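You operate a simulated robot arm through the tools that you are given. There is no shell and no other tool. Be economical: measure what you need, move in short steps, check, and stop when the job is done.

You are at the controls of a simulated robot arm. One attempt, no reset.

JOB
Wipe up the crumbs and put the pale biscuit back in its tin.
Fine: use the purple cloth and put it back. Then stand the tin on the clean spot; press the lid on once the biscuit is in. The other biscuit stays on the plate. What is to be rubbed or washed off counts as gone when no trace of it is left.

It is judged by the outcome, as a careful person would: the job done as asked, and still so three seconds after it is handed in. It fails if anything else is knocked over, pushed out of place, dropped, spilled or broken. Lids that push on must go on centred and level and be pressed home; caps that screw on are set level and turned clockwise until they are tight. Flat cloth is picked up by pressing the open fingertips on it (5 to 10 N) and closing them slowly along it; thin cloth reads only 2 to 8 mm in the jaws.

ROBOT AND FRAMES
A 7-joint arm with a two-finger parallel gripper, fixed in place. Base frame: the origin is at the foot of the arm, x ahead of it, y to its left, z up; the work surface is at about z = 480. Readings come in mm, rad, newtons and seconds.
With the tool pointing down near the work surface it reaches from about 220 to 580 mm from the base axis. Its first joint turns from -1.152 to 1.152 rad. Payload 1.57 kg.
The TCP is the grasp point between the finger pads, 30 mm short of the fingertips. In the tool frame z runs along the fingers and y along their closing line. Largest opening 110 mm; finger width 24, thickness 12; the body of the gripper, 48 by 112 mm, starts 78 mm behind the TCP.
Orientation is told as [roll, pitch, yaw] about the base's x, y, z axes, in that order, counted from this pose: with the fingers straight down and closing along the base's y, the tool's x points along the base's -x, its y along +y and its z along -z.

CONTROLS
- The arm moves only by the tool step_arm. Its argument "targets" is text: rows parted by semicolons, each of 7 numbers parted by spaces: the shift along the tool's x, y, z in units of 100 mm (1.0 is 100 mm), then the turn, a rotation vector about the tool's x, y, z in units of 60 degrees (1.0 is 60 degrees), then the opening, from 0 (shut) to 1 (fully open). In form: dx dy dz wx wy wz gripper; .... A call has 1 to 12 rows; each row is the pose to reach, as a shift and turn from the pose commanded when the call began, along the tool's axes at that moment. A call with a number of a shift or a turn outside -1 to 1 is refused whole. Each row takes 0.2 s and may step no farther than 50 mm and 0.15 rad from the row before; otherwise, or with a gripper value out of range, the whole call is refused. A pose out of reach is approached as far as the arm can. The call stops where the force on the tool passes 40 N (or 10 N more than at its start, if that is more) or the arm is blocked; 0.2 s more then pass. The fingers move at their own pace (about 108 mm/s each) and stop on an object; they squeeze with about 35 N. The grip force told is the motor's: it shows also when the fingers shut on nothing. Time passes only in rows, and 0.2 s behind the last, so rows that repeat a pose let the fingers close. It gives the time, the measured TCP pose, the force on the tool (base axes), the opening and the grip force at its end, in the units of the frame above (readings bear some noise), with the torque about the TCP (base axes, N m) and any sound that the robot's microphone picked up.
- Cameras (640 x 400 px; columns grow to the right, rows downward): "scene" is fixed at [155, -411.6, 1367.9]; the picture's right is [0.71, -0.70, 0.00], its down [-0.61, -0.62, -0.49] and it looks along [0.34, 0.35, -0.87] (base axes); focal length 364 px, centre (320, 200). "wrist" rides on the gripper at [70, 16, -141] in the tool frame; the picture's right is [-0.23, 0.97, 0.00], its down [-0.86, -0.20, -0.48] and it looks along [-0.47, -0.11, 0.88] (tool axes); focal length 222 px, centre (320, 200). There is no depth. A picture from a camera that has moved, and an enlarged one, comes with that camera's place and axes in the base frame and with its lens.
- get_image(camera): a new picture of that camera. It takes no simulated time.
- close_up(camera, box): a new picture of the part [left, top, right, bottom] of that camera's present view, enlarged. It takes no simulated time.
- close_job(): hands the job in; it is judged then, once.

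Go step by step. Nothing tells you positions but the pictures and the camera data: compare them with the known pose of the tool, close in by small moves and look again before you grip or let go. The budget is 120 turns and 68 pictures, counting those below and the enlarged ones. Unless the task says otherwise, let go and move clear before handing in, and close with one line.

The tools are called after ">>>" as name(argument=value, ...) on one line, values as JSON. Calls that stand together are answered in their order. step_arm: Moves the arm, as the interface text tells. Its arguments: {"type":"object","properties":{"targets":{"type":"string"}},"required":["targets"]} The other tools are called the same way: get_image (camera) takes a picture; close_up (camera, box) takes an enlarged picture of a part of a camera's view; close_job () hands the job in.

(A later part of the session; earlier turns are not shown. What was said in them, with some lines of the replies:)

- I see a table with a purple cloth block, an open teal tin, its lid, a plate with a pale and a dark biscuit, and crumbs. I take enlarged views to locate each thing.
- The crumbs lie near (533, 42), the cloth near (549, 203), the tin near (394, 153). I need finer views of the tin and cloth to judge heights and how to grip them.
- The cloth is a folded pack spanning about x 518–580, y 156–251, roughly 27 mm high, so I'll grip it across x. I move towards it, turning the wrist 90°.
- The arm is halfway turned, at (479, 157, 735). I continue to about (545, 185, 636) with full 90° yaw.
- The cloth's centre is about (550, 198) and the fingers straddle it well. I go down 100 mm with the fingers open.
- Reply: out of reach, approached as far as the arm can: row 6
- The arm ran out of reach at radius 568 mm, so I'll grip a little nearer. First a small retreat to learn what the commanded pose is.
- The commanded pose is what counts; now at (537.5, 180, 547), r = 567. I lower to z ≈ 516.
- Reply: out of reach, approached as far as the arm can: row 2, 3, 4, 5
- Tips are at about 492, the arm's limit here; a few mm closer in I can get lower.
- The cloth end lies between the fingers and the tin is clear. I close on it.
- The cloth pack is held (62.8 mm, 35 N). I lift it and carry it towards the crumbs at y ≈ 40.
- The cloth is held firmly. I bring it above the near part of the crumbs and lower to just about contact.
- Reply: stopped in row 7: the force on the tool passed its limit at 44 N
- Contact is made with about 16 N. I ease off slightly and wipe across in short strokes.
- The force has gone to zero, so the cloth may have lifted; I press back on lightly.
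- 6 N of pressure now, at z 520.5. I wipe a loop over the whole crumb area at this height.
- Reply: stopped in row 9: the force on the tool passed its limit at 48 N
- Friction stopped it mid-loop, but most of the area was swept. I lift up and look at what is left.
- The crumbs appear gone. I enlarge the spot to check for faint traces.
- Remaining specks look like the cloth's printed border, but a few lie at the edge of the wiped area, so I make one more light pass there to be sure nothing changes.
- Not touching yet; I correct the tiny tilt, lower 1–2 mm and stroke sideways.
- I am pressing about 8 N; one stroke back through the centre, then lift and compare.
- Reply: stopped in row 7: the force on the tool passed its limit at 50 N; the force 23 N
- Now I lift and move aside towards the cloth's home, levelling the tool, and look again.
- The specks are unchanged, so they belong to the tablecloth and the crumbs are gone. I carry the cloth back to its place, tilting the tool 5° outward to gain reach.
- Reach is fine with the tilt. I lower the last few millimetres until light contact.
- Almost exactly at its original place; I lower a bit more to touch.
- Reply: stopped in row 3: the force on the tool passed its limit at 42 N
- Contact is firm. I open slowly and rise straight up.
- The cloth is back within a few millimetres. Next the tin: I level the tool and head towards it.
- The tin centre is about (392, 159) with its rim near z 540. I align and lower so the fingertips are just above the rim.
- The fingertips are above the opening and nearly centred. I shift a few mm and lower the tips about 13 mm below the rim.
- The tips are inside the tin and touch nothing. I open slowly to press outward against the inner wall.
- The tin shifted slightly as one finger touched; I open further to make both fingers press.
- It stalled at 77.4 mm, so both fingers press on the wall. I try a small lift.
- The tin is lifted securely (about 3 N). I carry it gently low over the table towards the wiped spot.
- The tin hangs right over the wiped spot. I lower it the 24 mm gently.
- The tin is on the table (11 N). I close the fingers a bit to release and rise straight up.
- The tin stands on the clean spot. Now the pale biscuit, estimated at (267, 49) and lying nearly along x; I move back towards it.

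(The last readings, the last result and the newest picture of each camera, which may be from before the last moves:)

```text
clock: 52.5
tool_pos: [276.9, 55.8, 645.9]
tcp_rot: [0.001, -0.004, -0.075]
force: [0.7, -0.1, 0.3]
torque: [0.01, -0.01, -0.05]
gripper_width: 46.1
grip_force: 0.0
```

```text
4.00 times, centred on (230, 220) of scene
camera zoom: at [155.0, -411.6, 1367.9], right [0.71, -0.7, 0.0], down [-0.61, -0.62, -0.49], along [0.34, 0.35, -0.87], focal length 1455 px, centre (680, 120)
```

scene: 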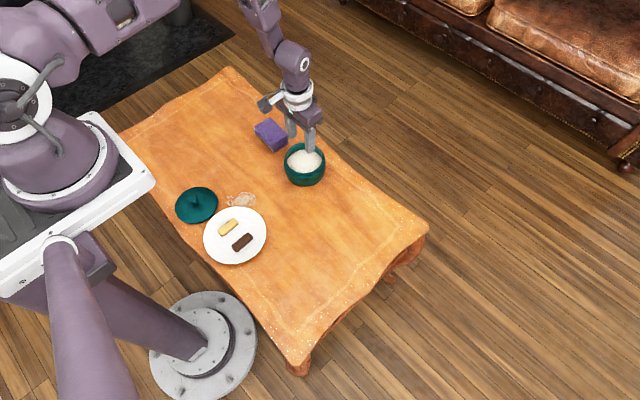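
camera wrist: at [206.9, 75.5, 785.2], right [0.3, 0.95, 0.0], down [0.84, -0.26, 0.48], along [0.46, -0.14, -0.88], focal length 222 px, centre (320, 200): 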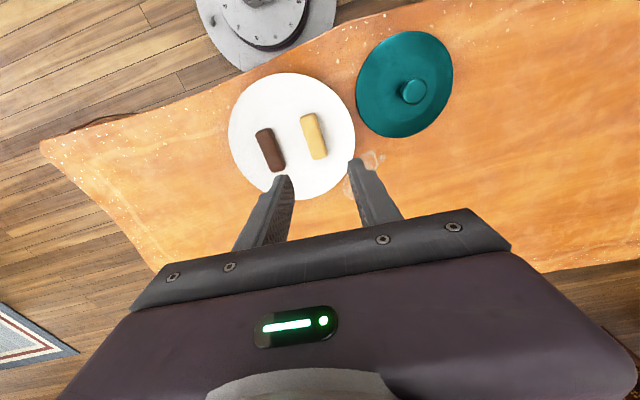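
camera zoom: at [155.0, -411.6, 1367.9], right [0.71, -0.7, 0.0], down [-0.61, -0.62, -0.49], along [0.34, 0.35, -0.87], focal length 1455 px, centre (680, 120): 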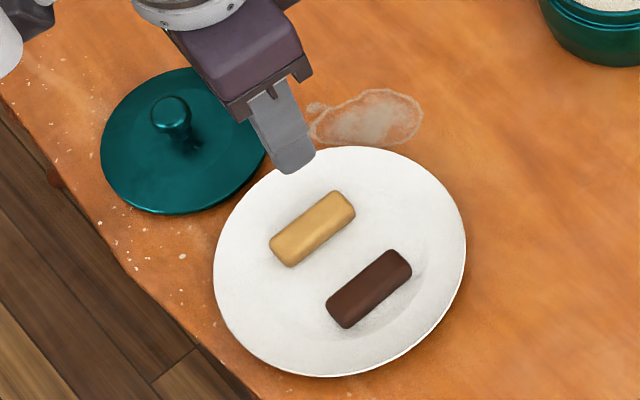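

The pale biscuit is at (266, 50). I align over it and descend to tips ≈ 515 mm.

>>> step_arm(targets="0.094 -0.065 0.2 0 0 -0.02 0.42; 0.094 -0.065 0.5 0 0 -0.02 0.42; 0.094 -0.065 0.8 0 0 -0.02 0.42; 0.094 -0.065 0.98 0 0 -0.02 0.42; 0.094 -0.065 0.98 0 0 -0.02 0.42")

>>> close_up(camera="scene", box=[200, 190, 280, 270])

>>> get_image(camera="wrist")

```text
clock: 53.8
tool_pos: [267.3, 54.7, 546.4]
tcp_rot: [0.001, -0.003, -0.051]
force: [-0.8, 0.5, 0.0]
torque: [-0.01, 0.02, 0.02]
gripper_width: 46.3
grip_force: 0.0
```

```text
5.00 times, centred on (240, 230) of scene
camera zoom: at [155.0, -411.6, 1367.9], right [0.71, -0.7, 0.0], down [-0.61, -0.62, -0.49], along [0.34, 0.35, -0.87], focal length 1819 px, centre (720, 50)
```

zoom: 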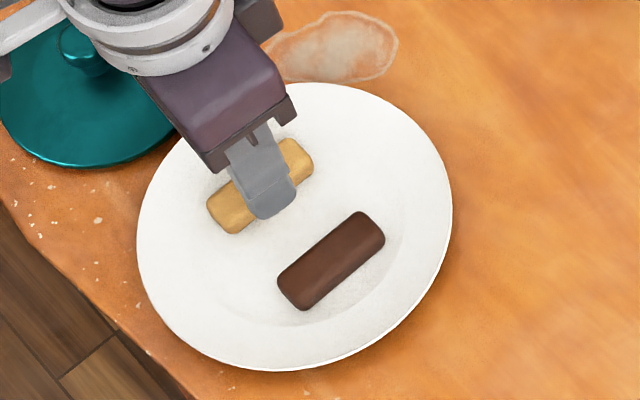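

```text
31 pictures are left
camera wrist: at [197.7, 72.4, 686.2], right [0.28, 0.96, 0.0], down [0.84, -0.25, 0.48], along [0.46, -0.13, -0.88], focal length 222 px, centre (320, 200)
```

wrist: 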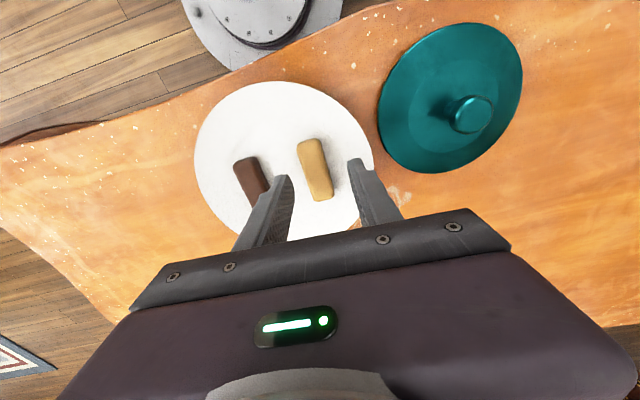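

I shift 4 mm and lower between biscuit and plate, watching the force.

>>> step_arm(targets="0.02 -0.045 0.1 0 0 0 0.42; 0.02 -0.045 0.18 0 0 0 0.42; 0.02 -0.045 0.22 0 0 0 0.42; 0.02 -0.045 0.25 0 0 0 0.42; 0.02 -0.045 0.25 0 0 0 0.42")

>>> close_up(camera="scene", box=[200, 190, 280, 270])

>>> close_up(camera="wrist", box=[200, 80, 440, 240])

```text
clock: 55.0
tool_pos: [265.9, 50.0, 523.2]
tcp_rot: [0.002, -0.005, -0.055]
force: [1.2, 0.9, 10.0]
torque: [0.35, 0.04, -0.04]
gripper_width: 46.4
grip_force: 0.0
```

```text
5.00 times, centred on (240, 230) of scene
camera zoom: at [154.9, -411.6, 1367.9], right [0.71, -0.7, 0.0], down [-0.61, -0.62, -0.49], along [0.34, 0.35, -0.87], focal length 1819 px, centre (720, 50)
```

zoom: 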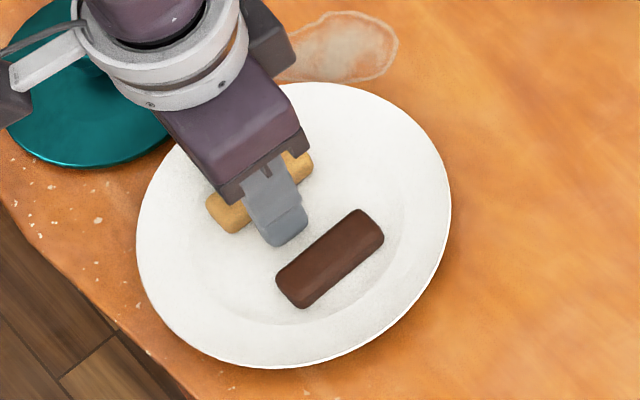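

```text
2.50 times, centred on (320, 160) of wrist
camera zoom: at [195.7, 67.9, 662.4], right [0.28, 0.96, 0.0], down [0.84, -0.25, 0.48], along [0.46, -0.13, -0.88], focal length 555 px, centre (320, 300)
```

zoom: 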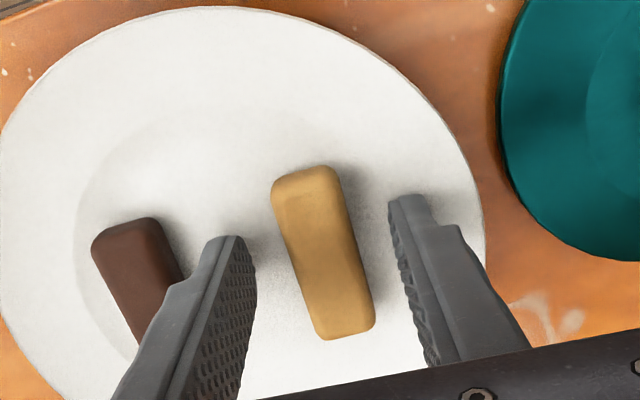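

The right finger touches the plate's slope lightly. I raise 3 mm, then close in small steps.

>>> step_arm(targets="0 0 -0.03 0 0 0 0.42; 0 0 -0.03 0 0 0 0.36; 0 0 -0.03 0 0 0 0.32; 0 0 -0.03 0 0 0 0.28; 0 0 -0.03 0 0 0 0.26; 0 0 -0.03 0 0 0 0.25")

```text
clock: 56.4
tool_pos: [264.3, 50.3, 525.9]
tcp_rot: [0.002, -0.004, -0.055]
force: [-0.2, -0.5, -0.4]
torque: [0.04, 0.02, 0.0]
gripper_width: 27.5
grip_force: 0.0
```

>>> step_arm(targets="0 0 0 0 0 0 0.24; 0 0 0 0 0 0 0.23; 0 0 0 0 0 0 0.22; 0 0 0 0 0 0 0.21; 0 0 0 0 0 0 0.21")

```text
clock: 57.5
tool_pos: [265.6, 49.4, 525.1]
tcp_rot: [0.002, -0.004, -0.056]
force: [0.5, -0.4, -0.5]
torque: [0.01, -0.01, -0.04]
gripper_width: 23.0
grip_force: 0.0
```

>>> step_arm(targets="0 0 0 0 0 0 0.2; 0 0 0 0 0 0 0.19; 0 0 0 0 0 0 0.18; 0 0 0 0 0 0 0.18")

>>> close_up(camera="wrist", box=[200, 80, 440, 240])

```text
clock: 58.5
tool_pos: [265.1, 50.2, 524.6]
tcp_rot: [0.002, -0.004, -0.054]
force: [0.4, 0.2, -1.2]
torque: [0.01, 0.01, -0.02]
gripper_width: 20.9
grip_force: 12.2
```

```text
2.50 times, centred on (320, 160) of wrist
camera zoom: at [195.7, 68.1, 665.1], right [0.28, 0.96, 0.0], down [0.84, -0.25, 0.48], along [0.46, -0.13, -0.88], focal length 555 px, centre (320, 300)
```

zoom: 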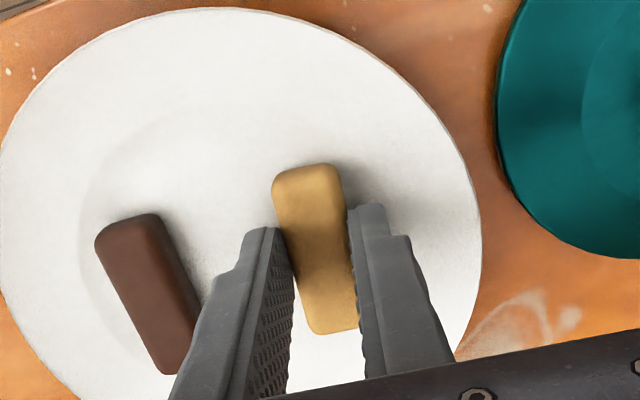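

The biscuit is held softly (12 N at 20.9 mm). I lift it gently and check.

>>> step_arm(targets="0 0 -0.02 0 0 0 0.175; 0 0 -0.08 0 0 0 0.175; 0 0 -0.2 0 0 0 0.175; 0 0 -0.5 0 0 0 0.175; 0 0 -0.9 0 0 0 0.175; 0 0 -0.9 0 0 0 0.175")

>>> get_image(camera="wrist")

```text
clock: 60.0
tool_pos: [263.1, 47.5, 616.4]
tcp_rot: [0.001, -0.005, -0.053]
force: [0.3, -0.3, 0.4]
torque: [0.0, -0.01, 0.01]
gripper_width: 20.4
grip_force: 33.9
```

```text
27 pictures are left
camera wrist: at [193.4, 66.1, 755.7], right [0.28, 0.96, 0.0], down [0.84, -0.25, 0.48], along [0.46, -0.13, -0.88], focal length 222 px, centre (320, 200)
```

wrist: 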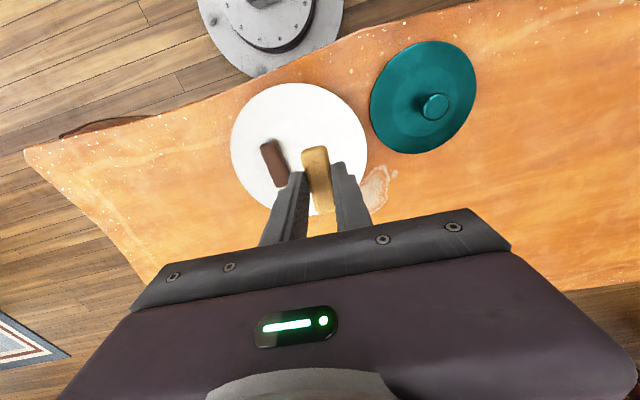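

The biscuit is held. I carry it to the tin at (534, 45).

>>> step_arm(targets="-0.15 0 -0.1 0 0 -0.02 0.175; -0.45 0 -0.2 0 0 -0.05 0.175; -0.75 0 -0.2 0 0 -0.05 0.175; -0.98 -0.05 -0.2 0 0 -0.05 0.175")

>>> step_arm(targets="-0.3 0 0 0 0 0 0.175; -0.65 0 0 0 0 0 0.175; -0.98 0 0 0 0 0 0.175")

>>> step_arm(targets="-0.25 0 0 0 0 0 0.175; -0.5 0 0 0 0 0 0.175; -0.74 0 0.1 0 0 0 0.175; -0.74 0 0.2 0 0 0 0.175; -0.74 0 0.2 0 0 0 0.175")

>>> get_image(camera="wrist")

>>> close_up(camera="scene", box=[255, 122, 355, 202])

```text
clock: 61.0
tool_pos: [360.8, 36.4, 639.0]
tcp_rot: [0.002, -0.003, -0.002]
force: [1.0, 0.4, -0.2]
torque: [-0.02, -0.01, -0.02]
gripper_width: 20.4
grip_force: 33.8
```

```text
clock: 61.8
tool_pos: [460.6, 38.1, 636.8]
tcp_rot: [0.001, -0.004, -0.001]
force: [-0.9, 0.2, -0.5]
torque: [0.0, 0.0, 0.0]
gripper_width: 20.6
grip_force: 34.2
```

```text
clock: 63.0
tool_pos: [533.9, 37.2, 617.8]
tcp_rot: [0.001, -0.004, -0.002]
force: [-0.4, 0.1, -0.5]
torque: [0.01, 0.0, 0.01]
gripper_width: 20.3
grip_force: 33.8
```

```text
26 pictures are left
camera wrist: at [463.8, 51.9, 757.2], right [0.23, 0.97, 0.0], down [0.85, -0.2, 0.48], along [0.47, -0.11, -0.88], focal length 222 px, centre (320, 200)
```

wrist: 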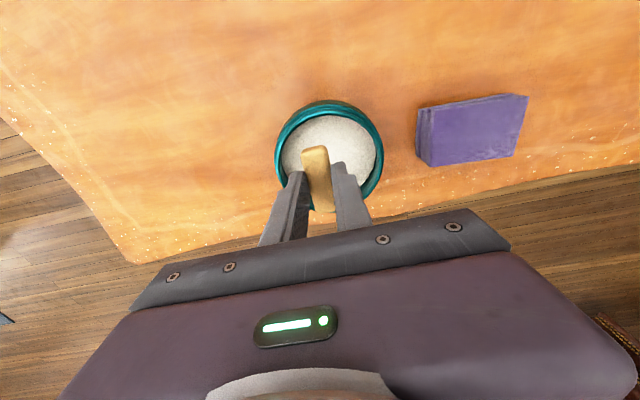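

```text
5.00 times, centred on (305, 162) of scene
camera zoom: at [155.0, -411.6, 1367.9], right [0.71, -0.7, 0.0], down [-0.61, -0.62, -0.49], along [0.34, 0.35, -0.87], focal length 1819 px, centre (395, 390)
```

zoom: 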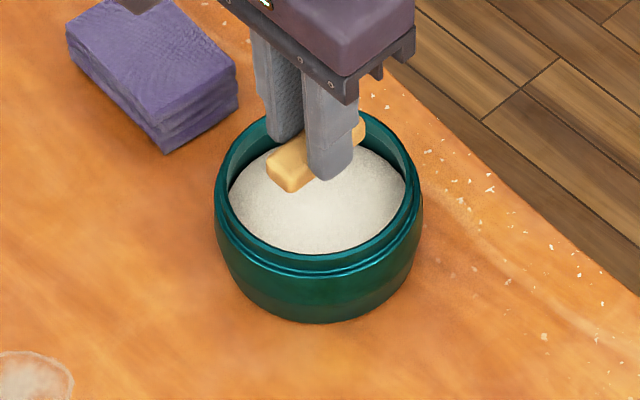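

Tin centre is (532, 45). I centre and lower the biscuit to about 12 mm above the contents.

>>> step_arm(targets="0.02 0.08 0.1 0 0 0 0.175; 0.02 0.08 0.25 0 0 0 0.175; 0.02 0.08 0.4 0 0 0 0.175; 0.02 0.08 0.5 0 0 0 0.175; 0.02 0.08 0.54 0 0 0 0.175; 0.02 0.08 0.58 0 0 0 0.175")

>>> close_up(camera="scene", box=[280, 130, 330, 190])

```text
clock: 64.3
tool_pos: [532.2, 45.4, 558.9]
tcp_rot: [0.002, -0.006, -0.002]
force: [-0.7, 0.3, -0.1]
torque: [0.01, 0.0, 0.01]
gripper_width: 20.6
grip_force: 33.7
```

```text
6.67 times, centred on (305, 160) of scene
camera zoom: at [155.0, -411.6, 1367.9], right [0.71, -0.7, 0.0], down [-0.61, -0.62, -0.49], along [0.34, 0.35, -0.87], focal length 2425 px, centre (420, 467)
```

zoom: 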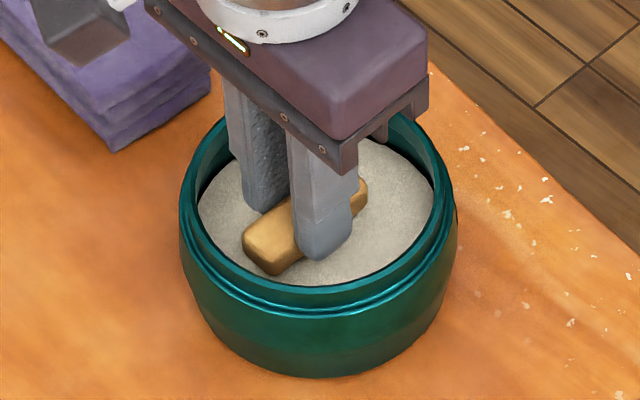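

Well centred, with a few mm to go. I lower in small steps until it touches.

>>> step_arm(targets="0 0 0.02 0 0 0 0.175; 0 0 0.04 0 0 0 0.175; 0 0 0.05 0 0 0 0.175; 0 0 0.06 0 0 0 0.175")

```text
clock: 65.3
tool_pos: [533.5, 47.4, 553.3]
tcp_rot: [0.001, -0.003, -0.001]
force: [0.1, -0.2, -0.1]
torque: [0.03, 0.03, 0.01]
gripper_width: 20.7
grip_force: 34.3
```

>>> step_arm(targets="0 0 0.01 0 0 0 0.175; 0 0 0.02 0 0 0 0.175; 0 0 0.03 0 0 0 0.175; 0 0 0.04 0 0 0 0.175; 0 0 0.05 0 0 0 0.175")

```text
clock: 66.5
tool_pos: [533.9, 47.8, 549.4]
tcp_rot: [0.0, -0.007, 0.0]
force: [1.1, -3.7, 29.6]
torque: [-0.12, -0.1, 0.03]
gripper_width: 20.5
grip_force: 33.9
```

Contact. I ease up slightly, open a little and withdraw upward.

>>> step_arm(targets="0 0 -0.012 0 0 0 0.175; 0 0 -0.012 0 0 0 0.21; 0 0 -0.012 0 0 0 0.26; 0 0 -0.012 0 0 0 0.32; 0 0 -0.012 0 0 0 0.32; 0 0 -0.2 0 0 0 0.32; 0 0 -0.55 0 0 0 0.32; 0 0 -0.95 0 0 0 0.32")

>>> close_up(camera="scene", box=[280, 130, 330, 190])

>>> close_up(camera="scene", box=[165, 175, 225, 235])

```text
clock: 68.3
tool_pos: [531.9, 45.3, 645.5]
tcp_rot: [0.001, -0.005, -0.003]
force: [0.3, 0.9, -0.3]
torque: [-0.01, 0.0, -0.02]
gripper_width: 35.1
grip_force: 0.0
```

```text
6.67 times, centred on (305, 160) of scene
camera zoom: at [155.0, -411.6, 1367.9], right [0.71, -0.7, 0.0], down [-0.61, -0.62, -0.49], along [0.34, 0.35, -0.87], focal length 2425 px, centre (420, 467)
```

zoom: 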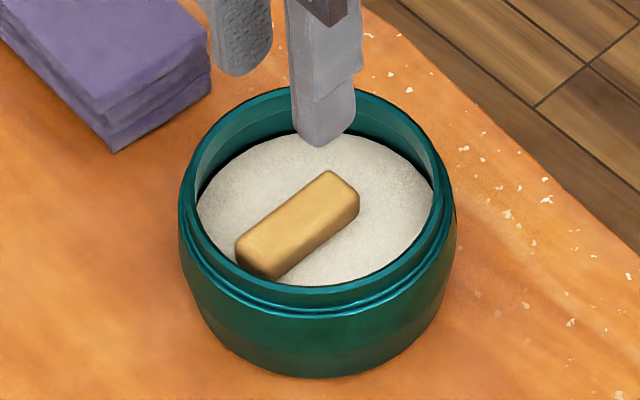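

```text
6.67 times, centred on (195, 205) of scene
camera zoom: at [155.0, -411.6, 1367.9], right [0.71, -0.7, 0.0], down [-0.61, -0.62, -0.49], along [0.34, 0.35, -0.87], focal length 2425 px, centre (1153, 167)
```

zoom: 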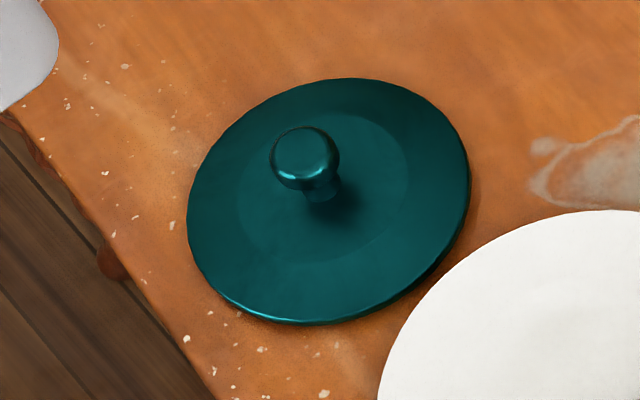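

The biscuit lies in the tin. Next the lid at about (244, 168), whose knob is about 27 mm wide; I fly over to it.

>>> step_arm(targets="0.3 0.12 0 0 0 0 0.5; 0.65 0.27 0 0 0 0 0.5; 0.96 0.4 0 0 0 0 0.5")

>>> step_arm(targets="0.3 0.12 0 0 0 0 0.5; 0.65 0.27 0 0 0 0 0.5; 0.96 0.4 0 0 0 0 0.5")

>>> step_arm(targets="0.3 0.12 0 0 0 0 0.5; 0.6 0.27 0 0 0 0 0.5; 0.85 0.4 0 0 0 0 0.5; 0.85 0.4 0 0 0 0 0.5")

>>> get_image(camera="wrist")

```text
clock: 69.2
tool_pos: [433.1, 85.7, 644.7]
tcp_rot: [0.002, -0.005, -0.002]
force: [0.0, -0.2, -0.5]
torque: [-0.04, 0.0, 0.0]
gripper_width: 55.1
grip_force: 0.2
```

```text
clock: 70.0
tool_pos: [338.4, 125.6, 642.8]
tcp_rot: [0.003, -0.006, -0.002]
force: [-0.6, -0.5, -0.4]
torque: [0.01, 0.02, 0.02]
gripper_width: 55.4
grip_force: 0.0
```

```text
clock: 71.0
tool_pos: [255.0, 167.4, 645.6]
tcp_rot: [0.001, -0.005, -0.001]
force: [0.4, 0.4, 0.2]
torque: [0.01, 0.0, 0.0]
gripper_width: 55.0
grip_force: 0.1
```

```text
21 pictures are left
camera wrist: at [184.4, 181.9, 784.9], right [0.23, 0.97, 0.0], down [0.85, -0.2, 0.48], along [0.47, -0.11, -0.88], focal length 222 px, centre (320, 200)
```

wrist: 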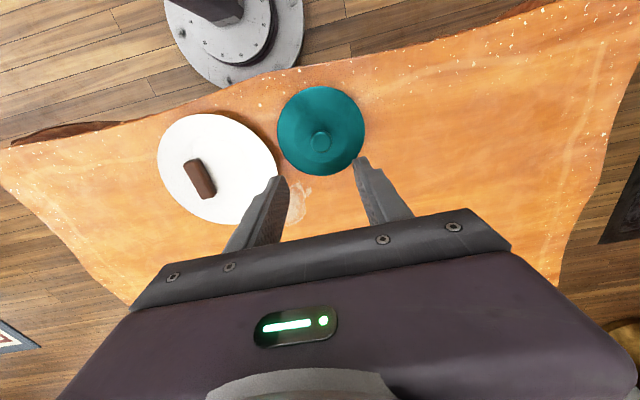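

Lid centre is (244, 169), knob top about z 530. I align above it and descend around the knob.

>>> step_arm(targets="0.105 0.018 0.2 0 0.005 0 0.5; 0.105 0.018 0.5 0 0.005 0 0.5; 0.105 0.018 0.8 0 0.005 0 0.5; 0.105 0.018 0.95 0 0.005 0 0.5; 0.105 0.018 0.95 0 0.005 0 0.5")

>>> close_up(camera="scene", box=[165, 170, 225, 230])

>>> close_up(camera="wrist", box=[200, 80, 440, 240])

```text
clock: 72.2
tool_pos: [245.5, 166.4, 548.9]
tcp_rot: [0.003, 0.0, -0.002]
force: [0.4, -0.4, 0.4]
torque: [0.0, 0.02, -0.04]
gripper_width: 54.9
grip_force: 0.0
```

```text
6.67 times, centred on (195, 200) of scene
camera zoom: at [155.0, -411.6, 1367.9], right [0.71, -0.7, 0.0], down [-0.61, -0.62, -0.49], along [0.34, 0.35, -0.87], focal length 2425 px, centre (1153, 200)
```

zoom: 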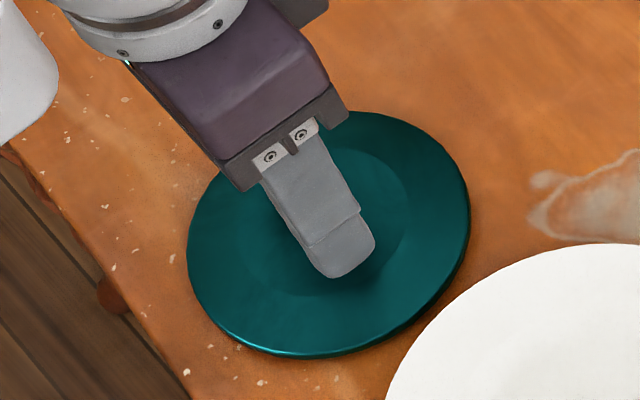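

```text
2.50 times, centred on (320, 160) of wrist
camera zoom: at [175.0, 181.8, 688.9], right [0.23, 0.97, 0.0], down [0.86, -0.2, 0.48], along [0.47, -0.11, -0.88], focal length 555 px, centre (320, 300)
```

zoom: 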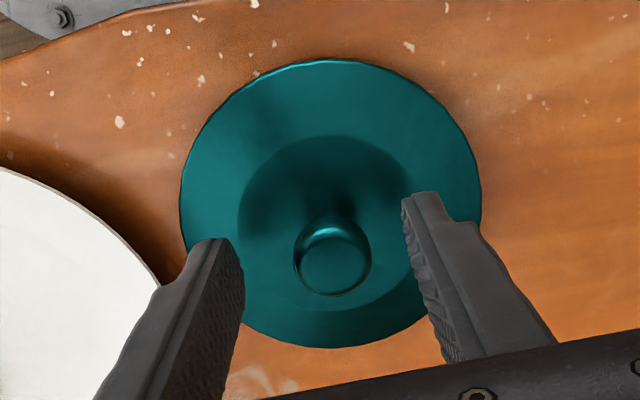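

Knob centre ≈ (243.5, 170), top ≈ 535. I shift slightly, lower ~12 mm and close on it.

>>> step_arm(targets="0.015 0.03 0.06 0 0 0 0.5; 0.015 0.03 0.12 0 0 0 0.5; 0.015 0.03 0.14 0 0 0 0.5; 0.015 0.03 0.14 0 0 0 0.4; 0.015 0.03 0.14 0 0 0 0.32; 0.015 0.03 0.14 0 0 0 0.26; 0.015 0.03 0.14 0 0 0 0.22; 0.015 0.03 0.14 0 0 0 0.18; 0.015 0.03 0.14 0 0 0 0.15; 0.015 0.03 0.14 0 0 0 0.15")

>>> close_up(camera="wrist", box=[200, 80, 440, 240])

```text
clock: 74.3
tool_pos: [244.3, 171.2, 534.0]
tcp_rot: [0.001, 0.0, -0.001]
force: [0.4, 0.0, 0.5]
torque: [-0.04, 0.0, 0.03]
gripper_width: 23.6
grip_force: 35.1
```

```text
2.50 times, centred on (320, 160) of wrist
camera zoom: at [175.0, 185.6, 673.9], right [0.23, 0.97, 0.0], down [0.86, -0.2, 0.48], along [0.47, -0.11, -0.88], focal length 555 px, centre (320, 300)
```

zoom: 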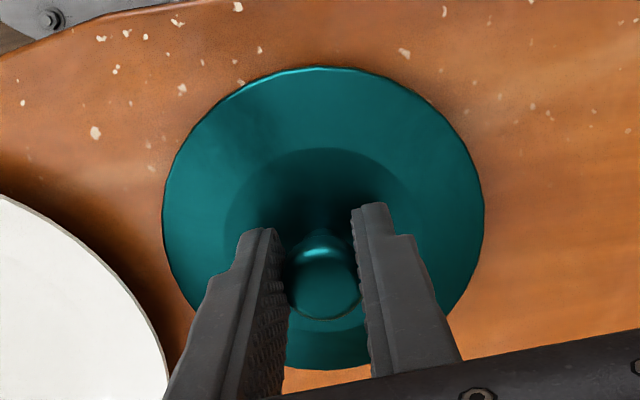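

The knob is gripped at 23.6 mm. I lift and check that the lid hangs level.

>>> step_arm(targets="0 0 -0.03 0 0 0 0.15; 0 0 -0.1 0 0 0 0.15; 0 0 -0.3 0 0 0 0.15; 0 0 -0.6 0 0 0 0.15; 0 0 -0.95 0 0 0 0.15; 0 0 -0.95 0 0 0 0.15")

>>> get_image(camera="wrist")

>>> close_up(camera="scene", box=[165, 140, 245, 220])

```text
clock: 75.8
tool_pos: [244.9, 172.7, 629.3]
tcp_rot: [0.002, 0.0, 0.001]
force: [-0.1, 0.3, -0.9]
torque: [0.0, -0.01, -0.01]
gripper_width: 23.5
grip_force: 34.3
```

```text
17 pictures are left
camera wrist: at [174.4, 187.3, 768.5], right [0.23, 0.97, 0.0], down [0.86, -0.2, 0.48], along [0.47, -0.11, -0.88], focal length 222 px, centre (320, 200)
```

wrist: 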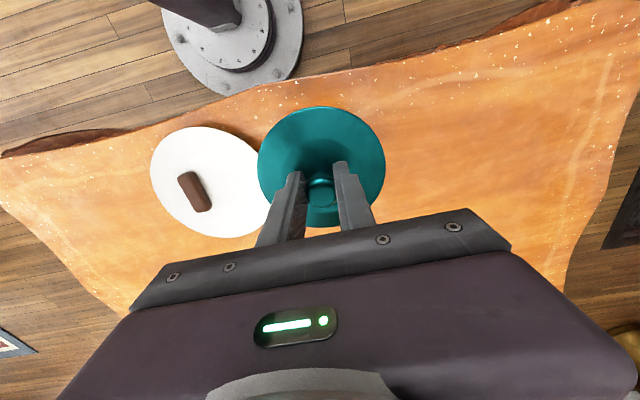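

```text
5.00 times, centred on (205, 180) of scene
camera zoom: at [155.0, -411.6, 1367.9], right [0.71, -0.7, 0.0], down [-0.61, -0.62, -0.49], along [0.34, 0.35, -0.87], focal length 1819 px, centre (895, 300)
```

zoom: 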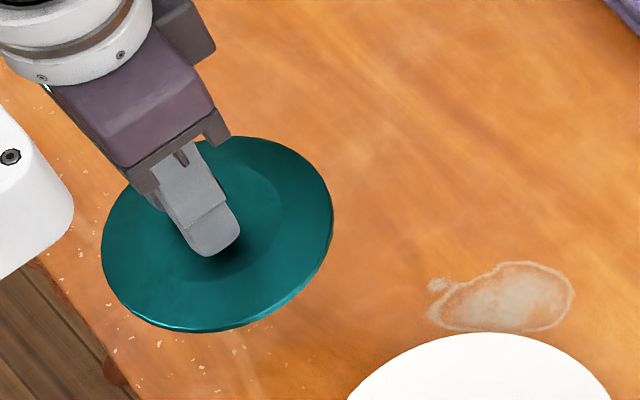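

The lid hangs level. I carry it to the tin.

>>> step_arm(targets="-0.2 -0.1 -0.1 0 0 0 0.15; -0.5 -0.22 -0.2 0 0 0 0.15; -0.8 -0.34 -0.2 0 0 0 0.15; -0.97 -0.42 -0.2 0 0 0 0.15")

>>> step_arm(targets="-0.3 -0.14 0 0 0 0 0.15; -0.65 -0.28 0 0 0 0 0.15; -0.97 -0.42 0 0 0 0 0.15")

>>> step_arm(targets="-0.3 -0.14 0 0 0 0 0.15; -0.6 -0.28 0 0 0 0 0.15; -0.85 -0.38 0.1 0 0 0 0.15; -0.95 -0.42 0.2 0 0 0 0.15; -0.95 -0.42 0.2 0 0 0 0.15")

>>> close_up(camera="scene", box=[265, 112, 345, 192])

>>> get_image(camera="wrist")

```text
clock: 76.8
tool_pos: [343.4, 131.5, 649.1]
tcp_rot: [0.0, 0.003, 0.001]
force: [-0.3, -0.9, 0.2]
torque: [-0.04, -0.02, -0.02]
gripper_width: 23.3
grip_force: 35.0
```

```text
clock: 77.5
tool_pos: [440.7, 87.5, 651.6]
tcp_rot: [0.0, 0.002, -0.003]
force: [-0.3, 0.4, -0.5]
torque: [0.02, 0.0, -0.01]
gripper_width: 23.2
grip_force: 35.4
```

```text
clock: 78.8
tool_pos: [533.9, 45.7, 626.9]
tcp_rot: [0.002, 0.0, -0.002]
force: [0.7, 0.3, -0.4]
torque: [0.0, -0.01, 0.0]
gripper_width: 23.4
grip_force: 35.0
```

```text
5.00 times, centred on (305, 152) of scene
camera zoom: at [155.0, -411.6, 1367.9], right [0.71, -0.7, 0.0], down [-0.61, -0.62, -0.49], along [0.34, 0.35, -0.87], focal length 1819 px, centre (395, 440)
```

zoom: 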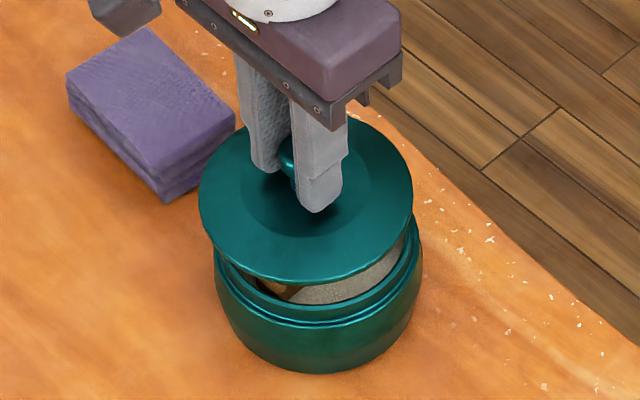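

```text
14 pictures are left
camera wrist: at [463.8, 60.4, 767.9], right [0.23, 0.97, 0.0], down [0.86, -0.2, 0.48], along [0.47, -0.11, -0.88], focal length 222 px, centre (320, 200)
```

wrist: 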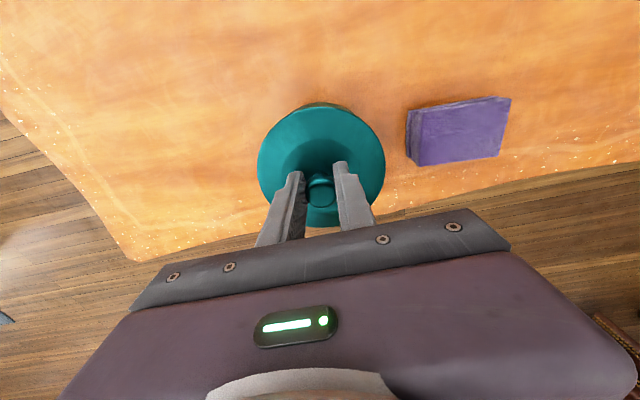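

The lid is above the tin; measured from the scene it seems about 5 mm off to the left. I lower to just above the rim for a precise comparison.

>>> step_arm(targets="-0.02 0 0.1 0 0 0 0.15; -0.02 0 0.2 0 0 0 0.15; -0.02 0 0.24 0 0 0 0.15; -0.02 0 0.24 0 0 0 0.15")

>>> close_up(camera="scene", box=[280, 142, 330, 192])

```text
clock: 79.8
tool_pos: [534.4, 44.8, 603.0]
tcp_rot: [0.001, -0.001, -0.001]
force: [0.4, -0.3, 0.4]
torque: [0.01, 0.0, 0.0]
gripper_width: 23.4
grip_force: 34.5
```

```text
8.00 times, centred on (305, 167) of scene
camera zoom: at [155.0, -411.6, 1367.9], right [0.71, -0.7, 0.0], down [-0.61, -0.62, -0.49], along [0.34, 0.35, -0.87], focal length 2910 px, centre (440, 464)
```

zoom: 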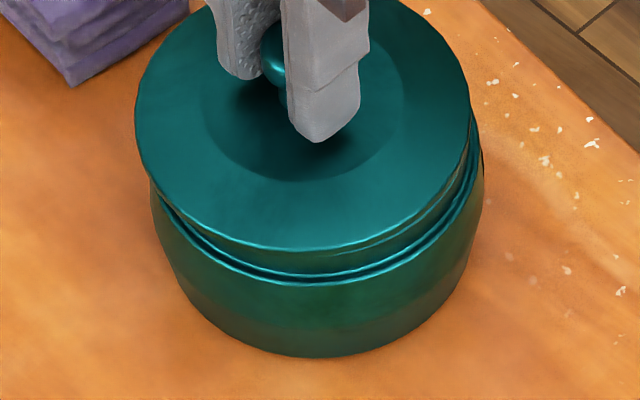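

The scene shows the lid about 3.5 mm off laterally. I check with the wrist camera for direction.

>>> close_up(camera="wrist", box=[230, 80, 410, 240])

```text
2.50 times, centred on (320, 160) of wrist
camera zoom: at [464.7, 60.2, 743.7], right [0.23, 0.97, 0.0], down [0.86, -0.2, 0.48], along [0.47, -0.11, -0.88], focal length 555 px, centre (320, 300)
```

zoom: 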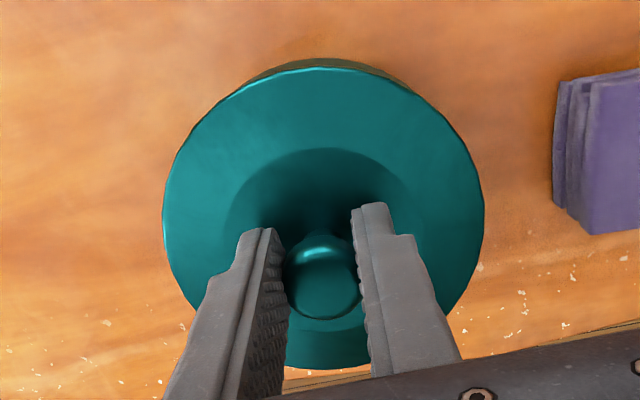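

Combining both views, the lid should go about 3.5 mm in +x and 1.7 mm in −y. I shift, lower to just above contact and look again.

>>> step_arm(targets="-0.035 -0.017 0 0 0 0 0.15; -0.035 -0.017 0.03 0 0 0 0.15; -0.035 -0.017 0.05 0 0 0 0.15; -0.035 -0.017 0.05 0 0 0 0.15")

>>> close_up(camera="scene", box=[280, 142, 330, 192])

```text
clock: 80.8
tool_pos: [538.7, 44.2, 598.9]
tcp_rot: [0.002, 0.0, -0.002]
force: [0.4, 0.4, -0.6]
torque: [0.0, -0.01, -0.02]
gripper_width: 23.6
grip_force: 34.7
```

```text
8.00 times, centred on (305, 167) of scene
camera zoom: at [155.0, -411.6, 1367.9], right [0.71, -0.7, 0.0], down [-0.61, -0.62, -0.49], along [0.34, 0.35, -0.87], focal length 2910 px, centre (440, 464)
```

zoom: 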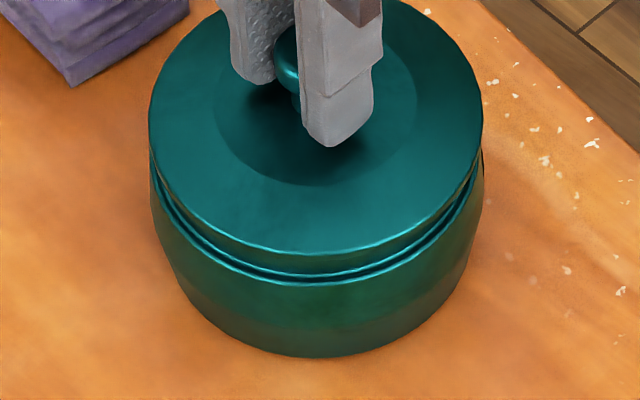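

Laterally the lid now coincides with the tin within 1 mm. I lower in small steps to feel the contact.

>>> step_arm(targets="0 0 0.02 0 0 0 0.15; 0 0 0.04 0 0 0 0.15; 0 0 0.05 0 0 0 0.15; 0 0 0.06 0 0 0 0.15; 0 0 0.07 0 0 0 0.15; 0 0 0.08 0 0 0 0.15")

```text
clock: 82.2
tool_pos: [539.8, 44.4, 592.5]
tcp_rot: [0.002, 0.0, 0.0]
force: [-0.1, 2.8, 24.7]
torque: [0.07, -0.13, 0.02]
gripper_width: 23.6
grip_force: 35.1
heard: snap
```

A snap was heard with 25 N of push. I look at how the lid sits.

>>> close_up(camera="scene", box=[280, 142, 330, 192])

```text
8.00 times, centred on (305, 167) of scene
camera zoom: at [154.6, -411.6, 1367.9], right [0.71, -0.7, 0.0], down [-0.61, -0.62, -0.49], along [0.34, 0.35, -0.87], focal length 2910 px, centre (440, 464)
```

zoom: 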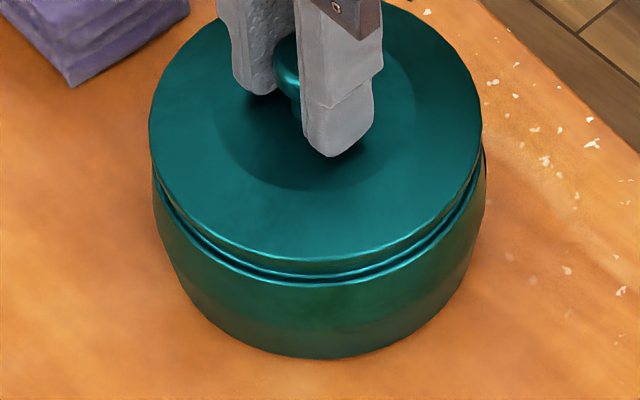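

The lid looks centred and level. I press a little more to be sure it is home.

>>> step_arm(targets="0 0 0.01 0 0 0 0.15; 0 0 0.02 0 0 0 0.15; 0 0 0.03 0 0 0 0.15")

```text
clock: 83.0
tool_pos: [539.7, 44.9, 589.6]
tcp_rot: [-0.001, -0.001, -0.002]
force: [3.9, 3.0, 24.5]
torque: [-0.01, -0.18, -0.03]
gripper_width: 23.5
grip_force: 34.7
```

It moved 3 mm further down at the same force, so I keep pressing gently.

>>> step_arm(targets="0 0 0.01 0 0 0 0.15; 0 0 0.02 0 0 0 0.15; 0 0 0.03 0 0 0 0.15")

>>> close_up(camera="scene", box=[280, 142, 330, 192])

```text
clock: 83.8
tool_pos: [538.1, 43.5, 585.0]
tcp_rot: [0.004, 0.0, 0.0]
force: [2.6, 11.5, 34.1]
torque: [0.06, -0.06, 0.07]
gripper_width: 23.3
grip_force: 34.9
```

```text
8.00 times, centred on (305, 167) of scene
camera zoom: at [154.5, -411.5, 1368.0], right [0.71, -0.7, 0.0], down [-0.61, -0.62, -0.49], along [0.34, 0.35, -0.87], focal length 2910 px, centre (440, 464)
```

zoom: 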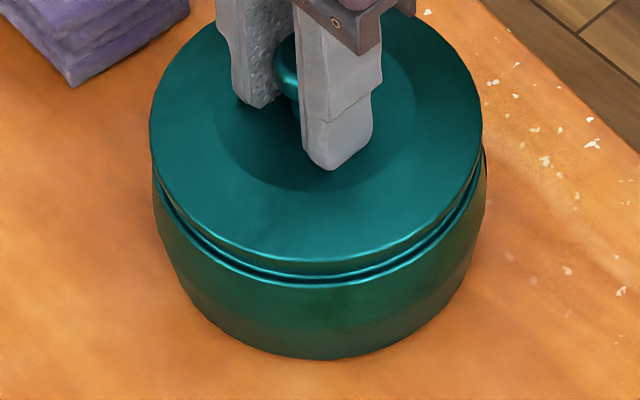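

Only the fingers slid down the knob; the lid has not moved, so it is home. I release and rise.

>>> step_arm(targets="0 0 -0.02 0 0 0 0.18; 0 0 -0.03 0 0 0 0.28; 0 0 -0.03 0 0 0 0.4; 0 0 -0.03 0 0 0 0.5; 0 0 -0.2 0 0 0 0.5; 0 0 -0.55 0 0 0 0.5; 0 0 -0.95 0 0 0 0.5")

>>> close_up(camera="scene", box=[280, 142, 330, 192])

```text
clock: 85.3
tool_pos: [540.0, 44.6, 678.6]
tcp_rot: [0.002, 0.002, -0.003]
force: [-0.4, 0.1, -0.2]
torque: [0.01, -0.02, -0.02]
gripper_width: 54.8
grip_force: 0.0
```

```text
8.00 times, centred on (305, 167) of scene
camera zoom: at [155.0, -411.6, 1367.9], right [0.71, -0.7, 0.0], down [-0.61, -0.62, -0.49], along [0.34, 0.35, -0.87], focal length 2910 px, centre (440, 464)
```

zoom: 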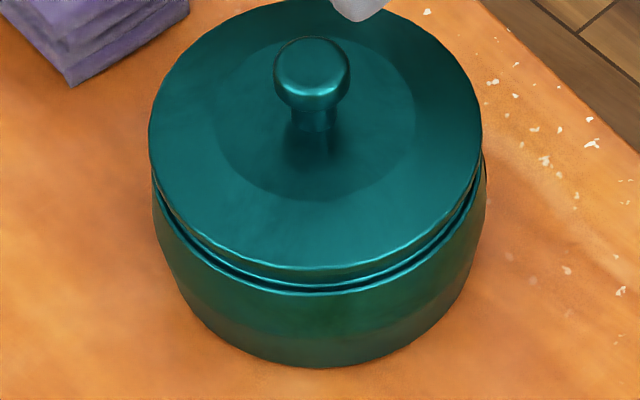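

The lid sits level and closed. I move the arm clear and check the whole scene once more.

>>> step_arm(targets="0.2 0 -0.3 0 0 0 0.5; 0.5 0 -0.6 0 0 0 0.5; 0.9 0 -0.9 0 0 0 0.5; 0.9 0 -0.9 0 0 0 0.5")

>>> get_image(camera="scene")

>>> close_up(camera="scene", box=[190, 110, 350, 260])

>>> close_up(camera="wrist", box=[220, 60, 540, 220])

```text
clock: 86.3
tool_pos: [442.8, 44.8, 771.1]
tcp_rot: [0.003, 0.001, -0.002]
force: [-0.1, -0.7, -0.2]
torque: [-0.01, -0.02, 0.01]
gripper_width: 54.9
grip_force: 0.0
```

```text
7 pictures are left
```

scene: 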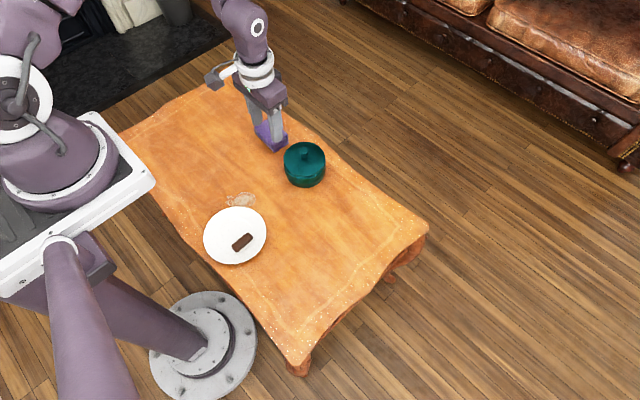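

```text
2.67 times, centred on (270, 185) of scene
camera zoom: at [155.0, -411.6, 1367.9], right [0.71, -0.7, 0.0], down [-0.61, -0.62, -0.49], along [0.34, 0.35, -0.87], focal length 970 px, centre (453, 240)
```

zoom: 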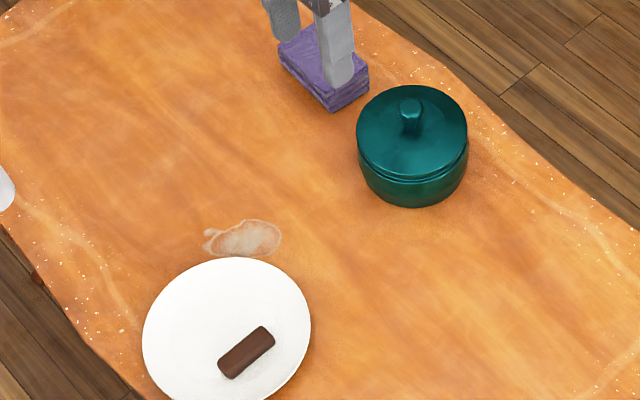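

```text
2.00 times, centred on (380, 140) of wrist
camera zoom: at [372.7, 59.3, 910.9], right [0.23, 0.97, 0.0], down [0.86, -0.2, 0.48], along [0.47, -0.11, -0.88], focal length 444 px, centre (200, 320)
```

zoom: 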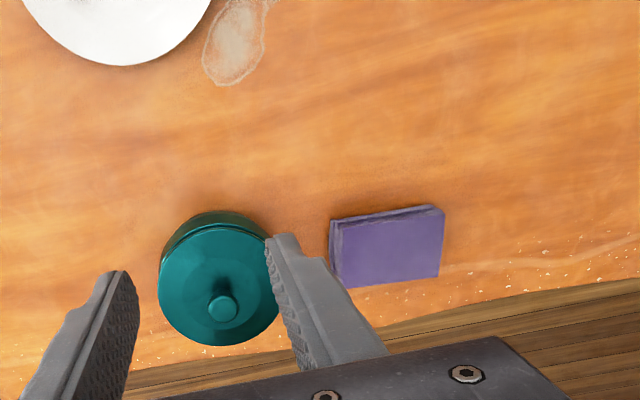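

Everything is in place: the crumbs are gone, the cloth is back, the tin stands closed on the clean spot, and the dark biscuit is on the plate. I hand the job in.

>>> close_job()

```text
The job is handed in.
```

The crumbs are wiped up, the purple cloth is back within a few millimetres of where it was, and the tin is on the clean spot with the pale biscuit inside and the lid snapped on; the dark biscuit is still on the plate. I left the pale stain beside the plate alone, as it wasn't crumbs.
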